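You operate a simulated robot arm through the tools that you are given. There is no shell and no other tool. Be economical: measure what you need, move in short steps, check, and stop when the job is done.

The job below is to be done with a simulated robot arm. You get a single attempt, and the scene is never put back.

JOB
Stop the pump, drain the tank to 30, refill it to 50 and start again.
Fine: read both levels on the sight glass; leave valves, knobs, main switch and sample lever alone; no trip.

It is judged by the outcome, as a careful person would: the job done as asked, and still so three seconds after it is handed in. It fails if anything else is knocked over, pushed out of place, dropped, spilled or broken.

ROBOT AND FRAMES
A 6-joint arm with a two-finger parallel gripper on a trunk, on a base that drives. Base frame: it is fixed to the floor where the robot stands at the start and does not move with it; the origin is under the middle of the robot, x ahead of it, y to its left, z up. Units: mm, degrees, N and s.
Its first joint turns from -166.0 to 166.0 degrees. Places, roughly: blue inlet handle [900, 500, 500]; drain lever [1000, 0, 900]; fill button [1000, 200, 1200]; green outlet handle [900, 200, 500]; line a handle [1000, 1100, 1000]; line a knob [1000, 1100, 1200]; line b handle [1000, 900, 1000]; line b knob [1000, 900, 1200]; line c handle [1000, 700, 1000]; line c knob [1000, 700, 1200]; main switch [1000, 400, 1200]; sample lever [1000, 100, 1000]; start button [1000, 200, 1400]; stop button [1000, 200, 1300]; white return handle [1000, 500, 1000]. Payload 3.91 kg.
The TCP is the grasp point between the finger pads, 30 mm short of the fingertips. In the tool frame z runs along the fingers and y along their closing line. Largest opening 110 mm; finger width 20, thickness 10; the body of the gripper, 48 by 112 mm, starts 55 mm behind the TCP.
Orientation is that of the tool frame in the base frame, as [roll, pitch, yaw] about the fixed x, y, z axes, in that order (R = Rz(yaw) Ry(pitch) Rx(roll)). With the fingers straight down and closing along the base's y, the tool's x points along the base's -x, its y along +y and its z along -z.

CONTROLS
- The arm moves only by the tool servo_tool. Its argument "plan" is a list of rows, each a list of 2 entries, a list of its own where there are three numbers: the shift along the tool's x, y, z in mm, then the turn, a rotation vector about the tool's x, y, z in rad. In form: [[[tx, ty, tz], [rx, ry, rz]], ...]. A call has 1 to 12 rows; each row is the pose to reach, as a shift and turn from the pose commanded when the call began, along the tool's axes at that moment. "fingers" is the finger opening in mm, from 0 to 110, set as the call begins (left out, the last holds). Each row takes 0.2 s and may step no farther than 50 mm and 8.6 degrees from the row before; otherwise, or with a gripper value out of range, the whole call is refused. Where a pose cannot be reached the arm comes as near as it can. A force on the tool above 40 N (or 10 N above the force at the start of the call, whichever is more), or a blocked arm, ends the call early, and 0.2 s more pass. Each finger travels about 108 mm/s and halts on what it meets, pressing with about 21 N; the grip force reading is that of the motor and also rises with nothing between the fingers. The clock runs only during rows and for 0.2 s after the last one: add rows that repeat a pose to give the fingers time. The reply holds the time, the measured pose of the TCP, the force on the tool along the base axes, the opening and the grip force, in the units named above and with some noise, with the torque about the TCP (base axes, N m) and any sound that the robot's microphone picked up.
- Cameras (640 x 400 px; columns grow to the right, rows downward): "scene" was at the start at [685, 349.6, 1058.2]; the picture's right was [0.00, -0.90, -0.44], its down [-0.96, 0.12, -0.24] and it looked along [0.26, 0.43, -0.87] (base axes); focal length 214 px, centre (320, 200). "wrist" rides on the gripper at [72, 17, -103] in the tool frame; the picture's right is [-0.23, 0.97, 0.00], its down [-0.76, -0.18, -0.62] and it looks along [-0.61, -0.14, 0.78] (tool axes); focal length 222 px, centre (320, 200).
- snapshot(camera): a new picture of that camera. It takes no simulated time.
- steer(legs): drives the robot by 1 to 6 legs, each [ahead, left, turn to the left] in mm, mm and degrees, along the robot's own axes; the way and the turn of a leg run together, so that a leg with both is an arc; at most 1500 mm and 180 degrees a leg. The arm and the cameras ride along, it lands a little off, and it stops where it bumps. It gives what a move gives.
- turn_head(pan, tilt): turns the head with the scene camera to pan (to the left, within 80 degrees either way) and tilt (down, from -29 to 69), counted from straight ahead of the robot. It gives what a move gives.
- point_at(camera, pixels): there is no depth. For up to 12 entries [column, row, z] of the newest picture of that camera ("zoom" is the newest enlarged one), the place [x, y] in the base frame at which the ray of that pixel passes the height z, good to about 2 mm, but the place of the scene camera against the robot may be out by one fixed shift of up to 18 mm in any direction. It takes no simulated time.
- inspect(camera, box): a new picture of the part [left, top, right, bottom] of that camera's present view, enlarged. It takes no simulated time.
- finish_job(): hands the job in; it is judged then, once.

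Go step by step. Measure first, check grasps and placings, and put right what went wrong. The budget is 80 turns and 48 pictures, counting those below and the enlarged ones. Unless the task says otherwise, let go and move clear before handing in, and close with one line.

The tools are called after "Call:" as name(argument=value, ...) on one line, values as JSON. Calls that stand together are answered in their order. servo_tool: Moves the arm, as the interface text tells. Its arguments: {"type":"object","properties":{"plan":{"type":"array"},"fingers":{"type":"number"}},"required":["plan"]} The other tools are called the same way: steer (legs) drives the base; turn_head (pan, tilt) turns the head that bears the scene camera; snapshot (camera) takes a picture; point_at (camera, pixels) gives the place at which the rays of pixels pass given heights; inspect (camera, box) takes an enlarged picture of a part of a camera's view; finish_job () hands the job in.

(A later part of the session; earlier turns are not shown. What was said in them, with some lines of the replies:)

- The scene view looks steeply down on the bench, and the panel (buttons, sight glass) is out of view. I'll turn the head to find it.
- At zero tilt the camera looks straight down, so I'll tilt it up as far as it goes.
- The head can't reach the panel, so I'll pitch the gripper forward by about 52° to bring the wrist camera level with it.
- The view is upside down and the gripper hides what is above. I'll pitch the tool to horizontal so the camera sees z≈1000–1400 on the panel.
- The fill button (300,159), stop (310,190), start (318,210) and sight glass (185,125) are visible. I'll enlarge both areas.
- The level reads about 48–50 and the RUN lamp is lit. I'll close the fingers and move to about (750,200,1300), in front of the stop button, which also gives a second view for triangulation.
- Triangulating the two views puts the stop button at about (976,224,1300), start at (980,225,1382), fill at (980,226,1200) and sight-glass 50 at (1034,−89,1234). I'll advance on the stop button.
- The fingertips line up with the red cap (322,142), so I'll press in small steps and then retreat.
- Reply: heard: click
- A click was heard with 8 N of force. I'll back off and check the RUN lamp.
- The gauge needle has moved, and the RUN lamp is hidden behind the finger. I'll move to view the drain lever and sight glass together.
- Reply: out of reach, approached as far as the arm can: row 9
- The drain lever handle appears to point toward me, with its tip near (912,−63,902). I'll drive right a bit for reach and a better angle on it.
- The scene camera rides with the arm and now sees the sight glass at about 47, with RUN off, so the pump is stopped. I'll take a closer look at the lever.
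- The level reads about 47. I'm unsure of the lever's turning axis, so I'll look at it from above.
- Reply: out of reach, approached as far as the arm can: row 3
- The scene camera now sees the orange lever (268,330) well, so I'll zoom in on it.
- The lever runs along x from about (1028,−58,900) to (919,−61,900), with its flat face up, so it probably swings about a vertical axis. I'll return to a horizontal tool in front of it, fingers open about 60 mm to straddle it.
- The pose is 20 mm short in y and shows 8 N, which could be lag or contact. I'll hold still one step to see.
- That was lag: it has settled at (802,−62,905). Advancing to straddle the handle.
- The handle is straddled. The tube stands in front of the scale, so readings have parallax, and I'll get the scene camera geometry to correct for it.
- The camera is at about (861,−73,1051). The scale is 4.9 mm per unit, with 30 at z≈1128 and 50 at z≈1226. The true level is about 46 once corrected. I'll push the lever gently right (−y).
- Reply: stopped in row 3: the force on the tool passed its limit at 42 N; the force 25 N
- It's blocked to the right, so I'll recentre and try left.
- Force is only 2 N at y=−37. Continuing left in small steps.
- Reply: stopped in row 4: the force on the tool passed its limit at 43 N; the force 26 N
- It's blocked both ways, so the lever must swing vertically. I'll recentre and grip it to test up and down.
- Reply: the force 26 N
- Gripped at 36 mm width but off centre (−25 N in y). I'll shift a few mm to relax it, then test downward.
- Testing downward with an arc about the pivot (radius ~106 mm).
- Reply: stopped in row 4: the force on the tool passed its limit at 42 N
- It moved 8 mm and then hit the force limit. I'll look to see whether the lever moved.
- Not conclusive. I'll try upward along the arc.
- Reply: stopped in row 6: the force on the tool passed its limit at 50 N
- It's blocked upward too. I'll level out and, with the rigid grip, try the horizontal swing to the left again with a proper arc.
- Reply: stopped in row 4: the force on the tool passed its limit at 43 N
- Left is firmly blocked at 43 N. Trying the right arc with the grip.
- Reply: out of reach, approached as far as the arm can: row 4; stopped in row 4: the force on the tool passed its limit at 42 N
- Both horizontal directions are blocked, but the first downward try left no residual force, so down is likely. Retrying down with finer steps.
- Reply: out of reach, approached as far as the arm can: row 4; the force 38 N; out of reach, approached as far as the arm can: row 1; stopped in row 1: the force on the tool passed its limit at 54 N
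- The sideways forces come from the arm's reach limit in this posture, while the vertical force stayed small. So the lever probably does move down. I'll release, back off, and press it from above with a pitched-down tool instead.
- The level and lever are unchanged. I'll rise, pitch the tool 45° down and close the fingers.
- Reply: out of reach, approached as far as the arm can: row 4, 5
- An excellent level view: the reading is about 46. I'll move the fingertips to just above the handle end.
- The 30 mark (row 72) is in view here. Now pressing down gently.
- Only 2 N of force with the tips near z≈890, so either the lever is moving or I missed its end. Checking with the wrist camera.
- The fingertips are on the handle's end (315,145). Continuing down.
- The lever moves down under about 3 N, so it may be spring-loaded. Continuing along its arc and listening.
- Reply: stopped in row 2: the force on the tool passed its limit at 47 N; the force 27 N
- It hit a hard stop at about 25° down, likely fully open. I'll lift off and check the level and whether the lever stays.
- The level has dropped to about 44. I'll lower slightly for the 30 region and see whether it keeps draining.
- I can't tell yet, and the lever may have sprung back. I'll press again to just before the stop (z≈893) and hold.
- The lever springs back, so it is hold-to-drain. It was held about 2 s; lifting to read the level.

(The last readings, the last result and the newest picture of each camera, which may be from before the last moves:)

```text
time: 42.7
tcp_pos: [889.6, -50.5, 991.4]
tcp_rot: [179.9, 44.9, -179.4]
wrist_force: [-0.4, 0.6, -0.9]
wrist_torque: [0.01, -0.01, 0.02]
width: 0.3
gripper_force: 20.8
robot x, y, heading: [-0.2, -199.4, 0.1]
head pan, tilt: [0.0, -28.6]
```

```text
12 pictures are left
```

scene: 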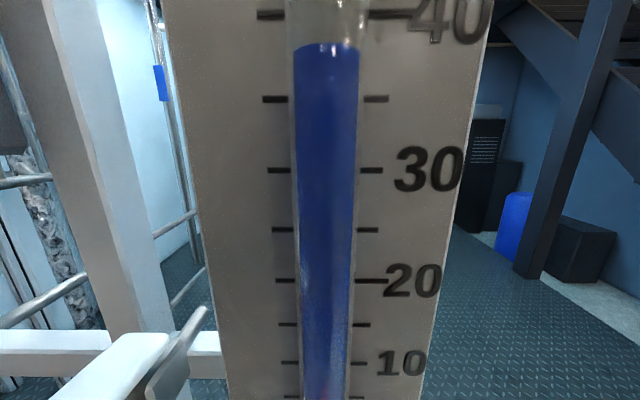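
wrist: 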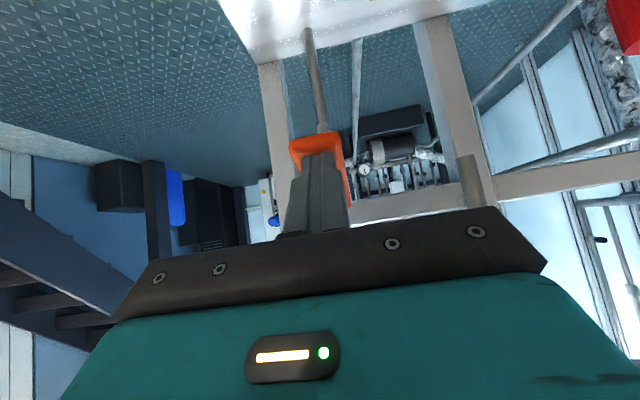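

The reading is about 38.2, so the rate is about 2.4 units per second of hold. I'll check the camera height for parallax.

Call:
point_at(camera="scene", pixels=[[330, 14, 1160], [330, 14, 1200], [330, 170, 1100], [330, 170, 1140], [330, 282, 1050], [330, 282, 1100], [330, 45, 1150], [330, 45, 1160]])

```text
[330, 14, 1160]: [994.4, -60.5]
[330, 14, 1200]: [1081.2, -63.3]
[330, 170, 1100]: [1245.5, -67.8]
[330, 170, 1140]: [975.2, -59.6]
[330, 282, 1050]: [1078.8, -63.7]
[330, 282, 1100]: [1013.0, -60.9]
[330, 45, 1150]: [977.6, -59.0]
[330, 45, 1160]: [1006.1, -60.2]
```

The camera sits at z≈1143, and the tube is about 18 mm in front of the plate, so the true level is about 36.8. Another hold of about 2.2 s should reach about 31.5.

Call:
servo_tool(plan=[[[31, 0, 38], [0, 0, 0]], [[62, 0, 76], [0, 0, 0]], [[62, 0, 76], [0, 0, 0]], [[62, 0, 76], [0, 0, 0]], [[62, 0, 76], [0, 0, 0]], [[62, 0, 76], [0, 0, 0]], [[62, 0, 76], [0, 0, 0]], [[62, 0, 76], [0, 0, 0]], [[62, 0, 76], [0, 0, 0]], [[62, 0, 76], [0, 0, 0]], [[62, 0, 76], [0, 0, 0]]])

Call:
servo_tool(plan=[[[-31, 0, -40], [0, 0, 0]], [[-54, 0, -67], [0, 0, 0]]])

Call:
snapshot(camera="scene")

```text
time: 45.1
tcp_pos: [900.8, -48.2, 895.2]
tcp_rot: [179.8, 45.0, -179.4]
wrist_force: [-1.5, -1.1, 2.7]
wrist_torque: [0.0, 0.03, -0.04]
width: 0.0
gripper_force: 21.4
robot x, y, heading: [-2.5, -197.1, 0.1]
head pan, tilt: [0.0, -28.6]
```

```text
refused: row 1 steps farther than a row can; nothing moved
```

```text
11 pictures are left
```

scene: 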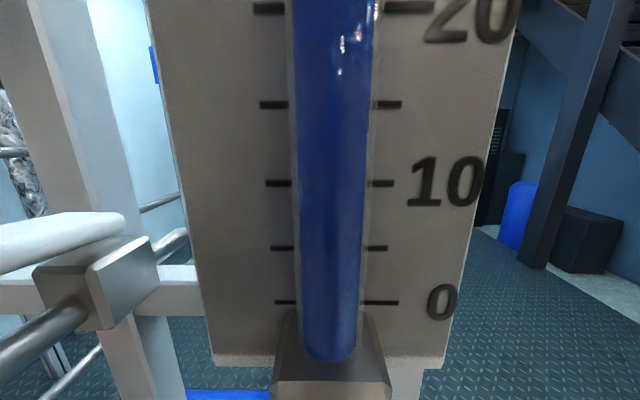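

The lift was refused (step too long) and no time passed. Lifting with a valid step.

Call:
servo_tool(plan=[[[-30, 0, -38], [0, 0, 0]], [[-54, 0, -67], [0, 0, 0]]])

Call:
snapshot(camera="scene")

```text
time: 45.7
tcp_pos: [892.8, -49.4, 978.3]
tcp_rot: [179.8, 44.9, -179.5]
wrist_force: [0.7, 0.3, -0.9]
wrist_torque: [0.0, 0.0, 0.0]
width: 0.0
gripper_force: 20.9
robot x, y, heading: [-0.5, -199.4, 0.2]
head pan, tilt: [0.0, -28.6]
```

```text
10 pictures are left
```

scene: 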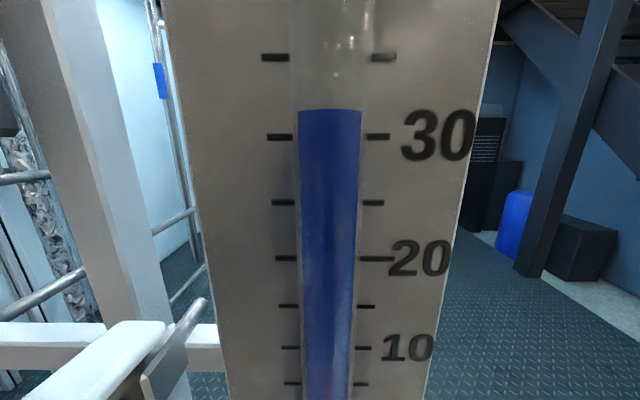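

The reading is 31.7 at eye level. A short press with one hold row should drain about 1.5 more.

Call:
servo_tool(plan=[[[27, 0, 33.5], [0, 0, 0]], [[54, 0, 67], [0, 0, 0]], [[54, 0, 67], [0, 0, 0]]])

Call:
servo_tool(plan=[[[-30, 0, -38], [0, 0, 0]], [[-54, 0, -67], [0, 0, 0]]])

Call:
snapshot(camera="scene")

```text
time: 46.5
tcp_pos: [901.2, -48.0, 896.2]
tcp_rot: [179.8, 45.1, -179.5]
wrist_force: [0.0, 0.0, 2.9]
wrist_torque: [0.0, -0.08, 0.0]
width: 0.0
gripper_force: 22.1
robot x, y, heading: [-0.6, -200.8, -0.0]
head pan, tilt: [0.0, -28.6]
```

```text
time: 47.1
tcp_pos: [893.4, -48.8, 981.6]
tcp_rot: [179.9, 44.9, -179.4]
wrist_force: [0.4, 0.0, -1.0]
wrist_torque: [0.0, 0.03, 0.01]
width: 0.0
gripper_force: 21.0
robot x, y, heading: [0.3, -201.1, -0.0]
head pan, tilt: [0.0, -28.6]
```

```text
9 pictures are left
```

scene: 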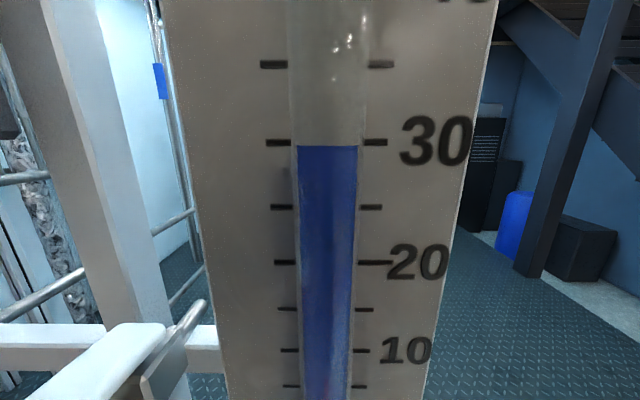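

The reading is about 29.8 at eye level, so the drain is done. I'll retract, then drive left for the fill button.

Call:
servo_tool(plan=[[[8, 0, -42], [0, 0, 0]], [[15, 0, -84], [0, 0, 0]], [[23, 0, -126], [0, 0, 0]], [[30, 0, -168], [0, 0, 0]], [[38, 0, -206], [0, 0, 0]]])

Call:
steer(legs=[[0, 200, 0]])

```text
time: 48.3
tcp_pos: [721.3, -53.0, 1099.3]
tcp_rot: [179.9, 44.9, -179.4]
wrist_force: [0.4, 0.3, -1.6]
wrist_torque: [0.0, 0.01, -0.01]
width: 0.0
gripper_force: 20.8
robot x, y, heading: [2.1, -198.0, 0.1]
head pan, tilt: [0.0, -28.6]
```

```text
time: 49.9
tcp_pos: [720.2, 145.7, 1099.0]
tcp_rot: [179.8, 45.0, -179.5]
wrist_force: [0.0, 0.2, -0.2]
wrist_torque: [0.0, 0.03, 0.01]
width: 0.0
gripper_force: 21.3
robot x, y, heading: [0.4, 3.2, 0.1]
head pan, tilt: [0.0, -28.6]
```

Moving to a horizontal tool in front of the fill button, and panning the head toward the sight glass.

Call:
servo_tool(plan=[[[-28, 13.5, 5], [0, -0.131, 0]], [[-57, 27, 9], [0, -0.262, 0]], [[-85, 40.5, 14], [0, -0.393, 0]], [[-113, 54, 19], [0, -0.524, 0]], [[-142, 67, 23], [0, -0.655, 0]], [[-170, 80.5, 28], [0, -0.787, 0]], [[-170, 80.5, 28], [0, -0.787, 0]]])

Call:
turn_head(pan=-58, tilt=12)

Call:
snapshot(camera="wrist")

Call:
snapshot(camera="scene")

```text
time: 51.5
tcp_pos: [859.5, 228.0, 1200.1]
tcp_rot: [51.5, 89.8, 52.0]
wrist_force: [-0.3, -0.4, -0.1]
wrist_torque: [-0.01, 0.01, -0.02]
width: 0.1
gripper_force: 21.0
robot x, y, heading: [1.5, -0.1, -0.2]
head pan, tilt: [0.0, -28.6]
```

```text
time: 52.8
tcp_pos: [859.8, 227.6, 1199.7]
tcp_rot: [53.6, 89.8, 54.1]
wrist_force: [-0.2, 0.2, 0.8]
wrist_torque: [-0.01, -0.01, 0.0]
width: 0.0
gripper_force: 20.7
robot x, y, heading: [1.1, 1.0, 0.0]
head pan, tilt: [-58.0, 12.0]
```

```text
8 pictures are left
```

wrist: 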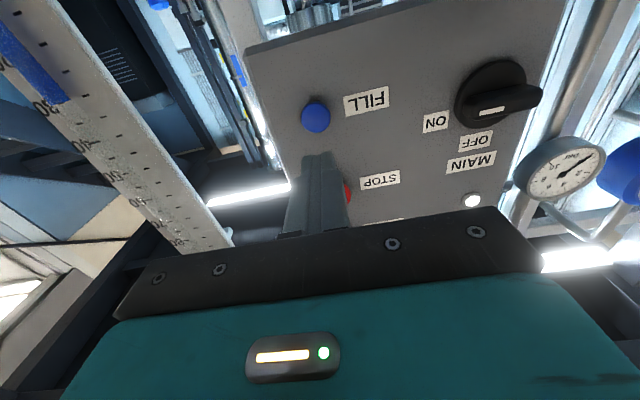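

```text
7 pictures are left
```

scene: 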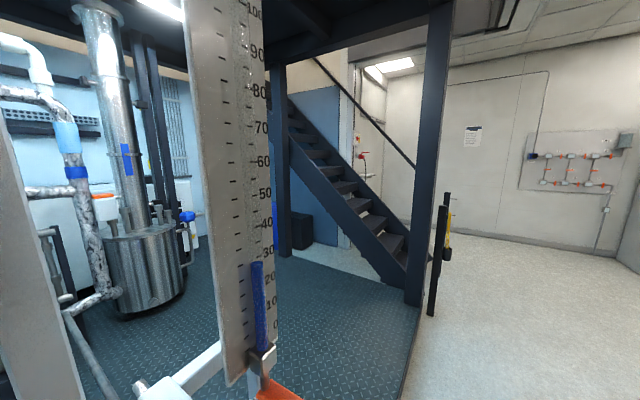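

The sight glass is fully visible (column at 258,262) and the fill button is aligned. Approaching and pressing in small steps.

Call:
servo_tool(plan=[[[3, -2, 40], [0, 0, 0]], [[3, -2, 70], [0, 0, 0]], [[3, -2, 76], [0, 0, 0]], [[3, -2, 80], [0, 0, 0]], [[3, -2, 84], [0, 0, 0]], [[3, -2, 88], [0, 0, 0]]])

```text
time: 54.2
tcp_pos: [948.1, 226.6, 1197.1]
tcp_rot: [63.1, 89.8, 63.8]
wrist_force: [-0.1, 0.9, 0.6]
wrist_torque: [0.01, 0.01, -0.01]
width: 0.0
gripper_force: 21.1
robot x, y, heading: [-2.5, 2.3, -0.2]
head pan, tilt: [-58.0, 12.0]
```

No contact yet, so I'll press on a few mm.

Call:
servo_tool(plan=[[[0, 0, 3], [0, 0, 0]], [[0, 0, 6], [0, 0, 0]]])

```text
time: 54.8
tcp_pos: [954.3, 228.5, 1197.4]
tcp_rot: [51.2, 89.9, 51.7]
wrist_force: [-5.1, -1.0, -2.5]
wrist_torque: [0.04, 0.06, -0.03]
width: 0.0
gripper_force: 21.6
robot x, y, heading: [-0.3, -2.6, -0.1]
head pan, tilt: [-58.0, 12.0]
heard: click
```

Click at 5 N. Holding about 1 s, then reading.

Call:
servo_tool(plan=[[[0, 0, 0], [0, 0, 0]], [[0, 0, 0], [0, 0, 0]], [[0, 0, 0], [0, 0, 0]], [[0, 0, 0], [0, 0, 0]]])

Call:
inspect(camera="scene", box=[180, 140, 340, 340])

```text
time: 55.8
tcp_pos: [953.1, 226.6, 1197.4]
tcp_rot: [51.1, 89.9, 51.6]
wrist_force: [-5.0, -0.4, -1.0]
wrist_torque: [0.0, 0.05, -0.04]
width: 0.0
gripper_force: 20.9
robot x, y, heading: [-1.4, 0.2, -0.0]
head pan, tilt: [-58.0, 12.0]
```

```text
2.00 times, centred on (260, 240) of scene
```

zoom: 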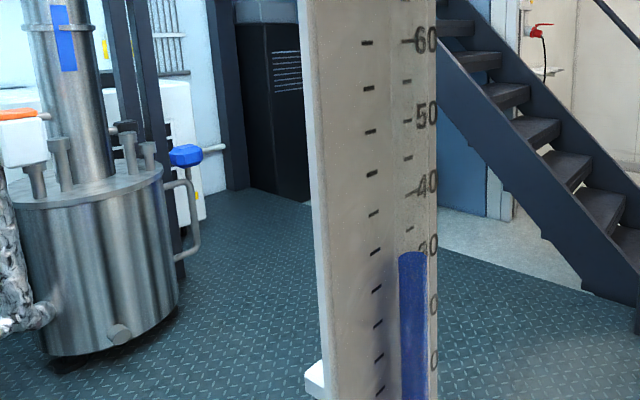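

With parallax the true level is about 35, rising about 4 units/s. I'll hold 1.2 s more, then back off and re-read.

Call:
servo_tool(plan=[[[0, 0, 0], [0, 0, 0]], [[0, 0, 0], [0, 0, 0]], [[0, 0, 0], [0, 0, 0]], [[0, 0, 0], [0, 0, 0]], [[0, 0, 0], [0, 0, 0]]])

Call:
servo_tool(plan=[[[0, 0, -47], [0, 0, 0]], [[0, 0, -93], [0, 0, 0]]])

Call:
inspect(camera="scene", box=[180, 140, 340, 340])

```text
time: 57.0
tcp_pos: [952.9, 227.1, 1197.2]
tcp_rot: [49.8, 89.7, 50.3]
wrist_force: [-3.7, -0.1, -1.2]
wrist_torque: [0.0, 0.02, 0.0]
width: 0.0
gripper_force: 21.0
robot x, y, heading: [2.6, 2.2, -0.2]
head pan, tilt: [-58.0, 12.0]
```

```text
time: 57.6
tcp_pos: [861.5, 225.5, 1196.0]
tcp_rot: [83.6, 89.9, 84.1]
wrist_force: [0.8, 0.2, -1.5]
wrist_torque: [-0.01, -0.04, 0.02]
width: 0.0
gripper_force: 20.6
robot x, y, heading: [0.4, 0.6, -0.2]
head pan, tilt: [-58.0, 12.0]
```

```text
2.00 times, centred on (260, 240) of scene
```

zoom: 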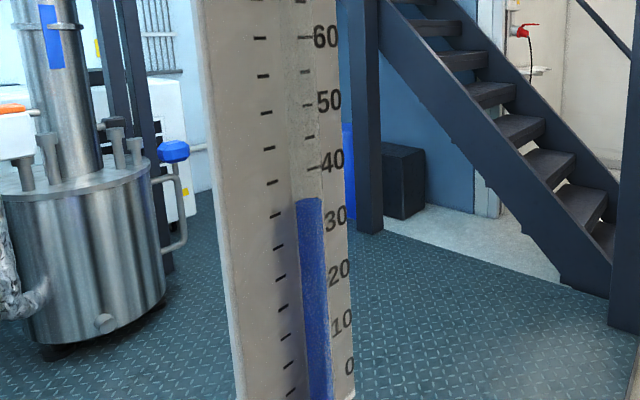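

The corrected level is about 37, a rate near 3 units/s while held. Next hold about 3.1 s, which should give roughly 46.

Call:
servo_tool(plan=[[[0, 1, 40], [0, 0, 0]], [[0, 1, 80], [0, 0, 0]], [[0, 1, 92.7], [0, 0, 0]], [[0, 1, 92.7], [0, 0, 0]], [[0, 1, 92.7], [0, 0, 0]], [[0, 1, 92.7], [0, 0, 0]], [[0, 1, 92.7], [0, 0, 0]], [[0, 1, 92.7], [0, 0, 0]], [[0, 1, 92.7], [0, 0, 0]], [[0, 1, 92.7], [0, 0, 0]], [[0, 1, 92.7], [0, 0, 0]], [[0, 1, 92.7], [0, 0, 0]]])

Call:
servo_tool(plan=[[[0, 0, 0], [0, 0, 0]], [[0, 0, 0], [0, 0, 0]], [[0, 0, 0], [0, 0, 0]], [[0, 0, 0], [0, 0, 0]]])

Call:
servo_tool(plan=[[[0, 0, -47], [0, 0, 0]], [[0, 0, -93], [0, 0, 0]]])

Call:
inspect(camera="scene", box=[200, 140, 320, 260])

```text
time: 60.2
tcp_pos: [954.2, 227.3, 1197.0]
tcp_rot: [51.4, 89.8, 52.0]
wrist_force: [-3.6, 0.4, -1.2]
wrist_torque: [0.02, 0.06, 0.0]
width: 0.1
gripper_force: 21.8
robot x, y, heading: [-2.6, 0.3, 0.0]
head pan, tilt: [-58.0, 12.0]
heard: click
```

```text
time: 61.2
tcp_pos: [953.2, 227.8, 1197.3]
tcp_rot: [50.9, 89.8, 51.6]
wrist_force: [-3.0, 0.1, -1.8]
wrist_torque: [-0.02, 0.06, 0.02]
width: 0.0
gripper_force: 21.2
robot x, y, heading: [3.8, -0.4, 0.1]
head pan, tilt: [-58.0, 12.0]
```

```text
time: 61.8
tcp_pos: [860.6, 227.4, 1194.5]
tcp_rot: [80.0, 89.9, 80.5]
wrist_force: [1.4, -0.1, -1.7]
wrist_torque: [-0.01, -0.12, -0.02]
width: 0.0
gripper_force: 20.9
robot x, y, heading: [-1.7, -2.3, -0.3]
head pan, tilt: [-58.0, 12.0]
```

```text
3.33 times, centred on (260, 200) of scene
```

zoom: 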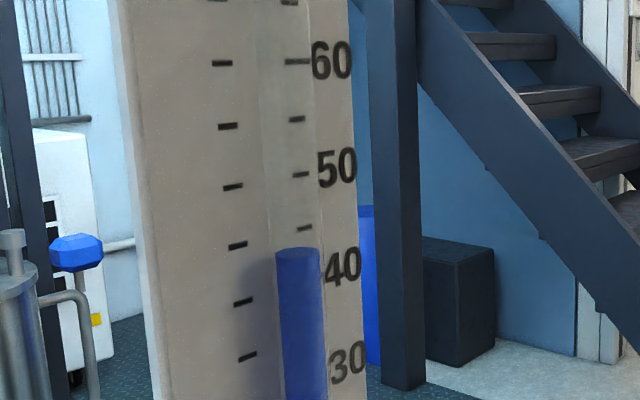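

The apparent 42.7 corrects to about 45. I'll hold about 1.35 s more, then drop the camera to eye level with the 50 mark for a true reading.

Call:
servo_tool(plan=[[[-2, 0, 40], [0, 0, 0]], [[-2, 0, 80], [0, 0, 0]], [[-2, 0, 93.6], [0, 0, 0]], [[-2, 0, 93.6], [0, 0, 0]], [[-2, 0, 93.6], [0, 0, 0]], [[-2, 0, 93.6], [0, 0, 0]], [[-2, 0, 93.6], [0, 0, 0]], [[-2, 0, 93.6], [0, 0, 0]]])

Call:
servo_tool(plan=[[[0, 0, -47], [0, 0, 0]], [[0, 0, -94], [0, 0, 0]], [[45, 0, -94], [0, 0, 0]], [[90, 0, -94], [0, 0, 0]], [[123, 0, -94], [0, 0, 0]], [[123, 0, -94], [0, 0, 0]]])

Call:
inspect(camera="scene", box=[200, 60, 340, 210])

Call:
point_at(camera="scene", pixels=[[260, 100, 1220], [260, 100, 1240], [260, 300, 1100], [260, 300, 1050]])

```text
time: 63.6
tcp_pos: [953.9, 228.1, 1200.0]
tcp_rot: [46.0, 89.8, 46.7]
wrist_force: [-5.2, 1.2, 3.0]
wrist_torque: [-0.01, -0.08, 0.03]
width: 0.2
gripper_force: 21.0
robot x, y, heading: [-2.4, -1.0, -0.1]
head pan, tilt: [-58.0, 12.0]
heard: click
```

```text
time: 65.0
tcp_pos: [860.4, 226.1, 1074.2]
tcp_rot: [52.7, 89.7, 53.2]
wrist_force: [0.7, -0.1, 0.3]
wrist_torque: [-0.02, 0.0, 0.01]
width: 0.0
gripper_force: 20.8
robot x, y, heading: [-1.7, 0.9, -0.1]
head pan, tilt: [-58.0, 12.0]
```

```text
2.67 times, centred on (270, 135) of scene
```

zoom: 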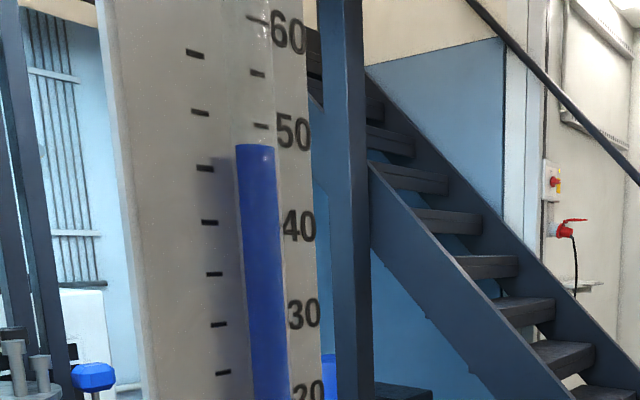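

```text
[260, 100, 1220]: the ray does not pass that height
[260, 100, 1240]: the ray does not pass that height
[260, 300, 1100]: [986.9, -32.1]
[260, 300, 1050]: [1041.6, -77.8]
```

The reading is about 47.9 apparent. I'll check the camera height once more for the correction.

Call:
point_at(camera="scene", pixels=[[260, 300, 1150], [260, 300, 1000], [260, 200, 1200], [260, 200, 1150], [260, 200, 1100], [260, 140, 1200], [260, 140, 1220], [260, 140, 1210], [260, 140, 1190], [260, 100, 1200], [260, 100, 1210], [260, 60, 1260]])

```text
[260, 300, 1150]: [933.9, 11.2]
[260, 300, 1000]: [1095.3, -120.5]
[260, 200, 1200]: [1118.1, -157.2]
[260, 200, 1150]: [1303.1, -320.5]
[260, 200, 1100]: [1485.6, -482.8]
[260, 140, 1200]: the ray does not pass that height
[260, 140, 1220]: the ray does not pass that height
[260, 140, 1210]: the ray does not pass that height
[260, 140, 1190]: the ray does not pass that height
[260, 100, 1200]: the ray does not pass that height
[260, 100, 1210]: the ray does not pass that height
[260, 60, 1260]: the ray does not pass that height
```

The camera is at z≈1292, so the true level is about 49.1. I'll take one true eye-level picture, backing up and lowering the camera to about 1228.

Call:
servo_tool(plan=[[[10, 0, -45], [0, 0, 0]], [[35, 0, -80], [0, 0, 0]], [[66, 0, -100], [0, 0, 0]], [[66, 0, -100], [0, 0, 0]]])

Call:
inspect(camera="scene", box=[220, 80, 380, 190])

Call:
point_at(camera="scene", pixels=[[260, 300, 1150], [260, 300, 1050], [260, 200, 1180], [260, 200, 1150]])

```text
time: 66.0
tcp_pos: [759.6, 225.6, 1010.0]
tcp_rot: [51.8, 89.9, 52.4]
wrist_force: [-1.0, 0.1, -0.4]
wrist_torque: [-0.01, -0.01, -0.01]
width: 0.2
gripper_force: 21.2
robot x, y, heading: [-1.9, 1.0, -0.1]
head pan, tilt: [-58.0, 12.0]
```

```text
3.64 times, centred on (300, 135) of scene
```

zoom: 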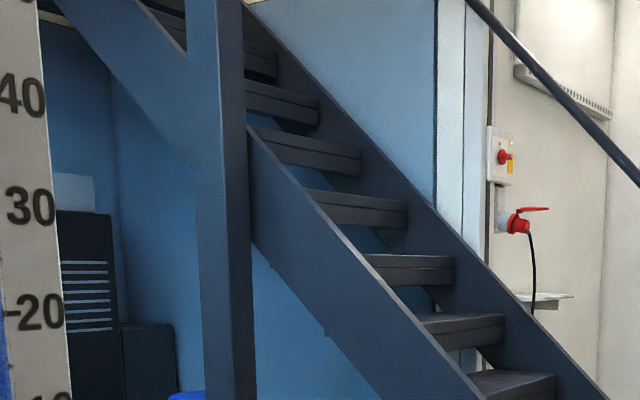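

```text
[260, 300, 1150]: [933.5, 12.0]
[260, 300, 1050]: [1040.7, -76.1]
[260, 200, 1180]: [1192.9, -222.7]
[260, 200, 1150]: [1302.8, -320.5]
```

That frame missed the tube, and point_at uses the last full snapshot, which puts the camera 92 mm above the TCP. Recomputed, the true level is about 47.3, so I need roughly 1 s more fill. I'll then read it with the TCP at z=1134, which puts the camera at 50-mark height.

Call:
servo_tool(plan=[[[-45, 1, 20], [0, 0, 0]], [[-90, 1, 40], [0, 0, 0]], [[-135, 1, 60], [0, 0, 0]], [[-175, 1, 80], [0, 0, 0]], [[-190, 1, 105], [0, 0, 0]], [[-190, 1, 145], [0, 0, 0]], [[-190, 1, 180], [0, 0, 0]], [[-190, 1, 194.4], [0, 0, 0]], [[-190, 1, 194.4], [0, 0, 0]], [[-190, 1, 194.4], [0, 0, 0]], [[-190, 1, 194.4], [0, 0, 0]]])

Call:
servo_tool(plan=[[[0, 0, -47], [0, 0, 0]], [[0, 0, -94], [0, 0, 0]], [[40, 0, -94], [0, 0, 0]], [[66, 0, -94], [0, 0, 0]], [[66, 0, -94], [0, 0, 0]]])

Call:
inspect(camera="scene", box=[190, 110, 330, 230])

```text
time: 68.4
tcp_pos: [952.6, 228.8, 1199.4]
tcp_rot: [44.9, 89.8, 45.4]
wrist_force: [-5.0, 0.5, 3.1]
wrist_torque: [-0.01, -0.06, 0.02]
width: 0.1
gripper_force: 20.9
robot x, y, heading: [-3.4, -1.1, -0.2]
head pan, tilt: [-58.0, 12.0]
heard: click
```

```text
time: 69.6
tcp_pos: [860.3, 227.4, 1133.0]
tcp_rot: [52.8, 90.0, 53.5]
wrist_force: [0.1, 0.3, -0.9]
wrist_torque: [0.01, 0.04, 0.03]
width: 0.0
gripper_force: 20.9
robot x, y, heading: [2.2, 0.7, -0.1]
head pan, tilt: [-58.0, 12.0]
```

```text
3.33 times, centred on (260, 170) of scene
```

zoom: 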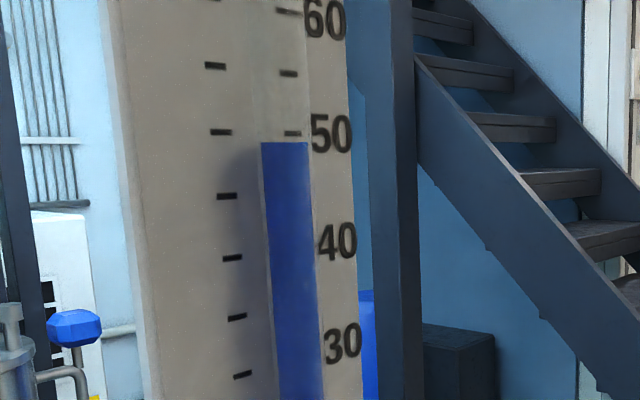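

At eye level it reads 49.3. One brief tap (about 0.3 s) should bring it to about 50, then I'll move up toward the start button.

Call:
servo_tool(plan=[[[-40, 0, 20], [0, 0, 0]], [[-66, 0, 50], [0, 0, 0]], [[-66, 0, 80], [0, 0, 0]], [[-66, 0, 94], [0, 0, 0]]])

Call:
servo_tool(plan=[[[0, 0, -45], [0, 0, 0]], [[0, 0, -90], [0, 0, 0]], [[-45, 0, -90], [0, 0, 0]], [[-90, 0, -90], [0, 0, 0]], [[-135, 0, -90], [0, 0, 0]], [[-182, -2, -90], [0, 0, 0]], [[-182, -2, -90], [0, 0, 0]]])

```text
time: 70.6
tcp_pos: [953.6, 229.0, 1201.7]
tcp_rot: [54.3, 89.8, 54.8]
wrist_force: [-7.0, -1.9, -0.4]
wrist_torque: [0.07, 0.01, -0.04]
width: 0.2
gripper_force: 21.5
robot x, y, heading: [0.2, 2.6, -0.2]
head pan, tilt: [-58.0, 12.0]
heard: click
```

```text
time: 72.2
tcp_pos: [865.8, 227.1, 1382.1]
tcp_rot: [56.2, 89.8, 56.7]
wrist_force: [0.4, 0.2, 0.0]
wrist_torque: [0.01, -0.01, 0.0]
width: 0.0
gripper_force: 20.9
robot x, y, heading: [-2.4, 3.8, -0.2]
head pan, tilt: [-58.0, 12.0]
```

At (866,227,1382), in line with the start button (z≈1383). Advancing and pressing.

Call:
servo_tool(plan=[[[0, -2, 40], [0, 0, 0]], [[0, -2, 75], [0, 0, 0]], [[0, -2, 80], [0, 0, 0]], [[0, -2, 84], [0, 0, 0]], [[0, -2, 88], [0, 0, 0]], [[0, -2, 90], [0, 0, 0]]])

```text
time: 73.6
tcp_pos: [953.5, 224.1, 1382.0]
tcp_rot: [43.6, 89.9, 44.2]
wrist_force: [-5.6, 0.0, 1.7]
wrist_torque: [-0.03, -0.08, -0.01]
width: 0.0
gripper_force: 21.2
robot x, y, heading: [-2.3, 3.6, -0.0]
head pan, tilt: [-58.0, 12.0]
heard: click
```

Click heard. I'll back off to a spot where one last snapshot shows both the RUN lamp and the level.

Call:
servo_tool(plan=[[[0, 0, -45], [0, 0, 0]], [[0, 0, -90], [0, 0, 0]], [[36, -12, -107], [0, 0, 0]], [[72, -24, -124], [0, 0, 0]], [[108, -36, -141], [0, 0, 0]], [[144, -48, -158], [0, 0, 0]], [[180, -60, -175], [0, 0, 0]], [[216, -70, -192], [0, 0, 0]], [[250, -80, -210], [0, 0, 0]]])

Call:
turn_head(pan=0, tilt=-10)

Call:
snapshot(camera="scene")

```text
time: 75.6
tcp_pos: [745.4, 140.6, 1132.4]
tcp_rot: [45.7, 89.8, 46.1]
wrist_force: [0.8, -0.7, -0.5]
wrist_torque: [0.03, -0.03, 0.01]
width: 0.1
gripper_force: 21.0
robot x, y, heading: [-2.7, -0.4, -0.0]
head pan, tilt: [-58.0, 12.0]
```

```text
time: 76.8
tcp_pos: [745.8, 142.2, 1132.2]
tcp_rot: [51.2, 89.8, 51.9]
wrist_force: [-0.2, 0.2, -0.5]
wrist_torque: [-0.01, -0.01, 0.01]
width: 0.2
gripper_force: 21.3
robot x, y, heading: [4.0, -1.0, -0.1]
head pan, tilt: [0.0, -10.0]
```

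```text
0 pictures are left
```

scene: 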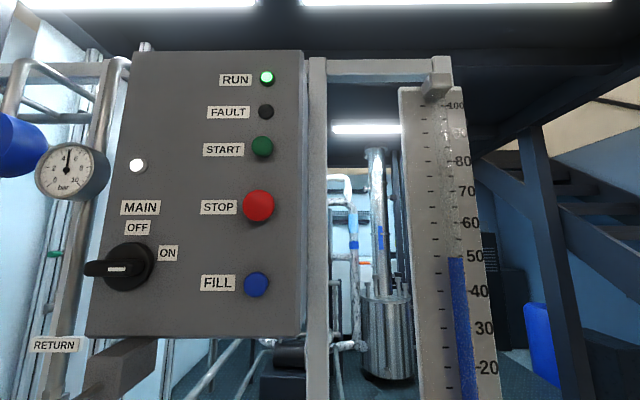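

The RUN lamp is lit (267,77), FAULT is dark, MAIN is still ON, and the level sits at about 50 (row 258). The arm is clear, so I'm handing in.

Call:
finish_job()

```text
The job is handed in.
```

The pump was stopped, the tank drained to about 30 (read 29.8) and refilled to about 50, and the pump is running again with no fault showing; valves, knobs, main switch and sample lever were left alone.
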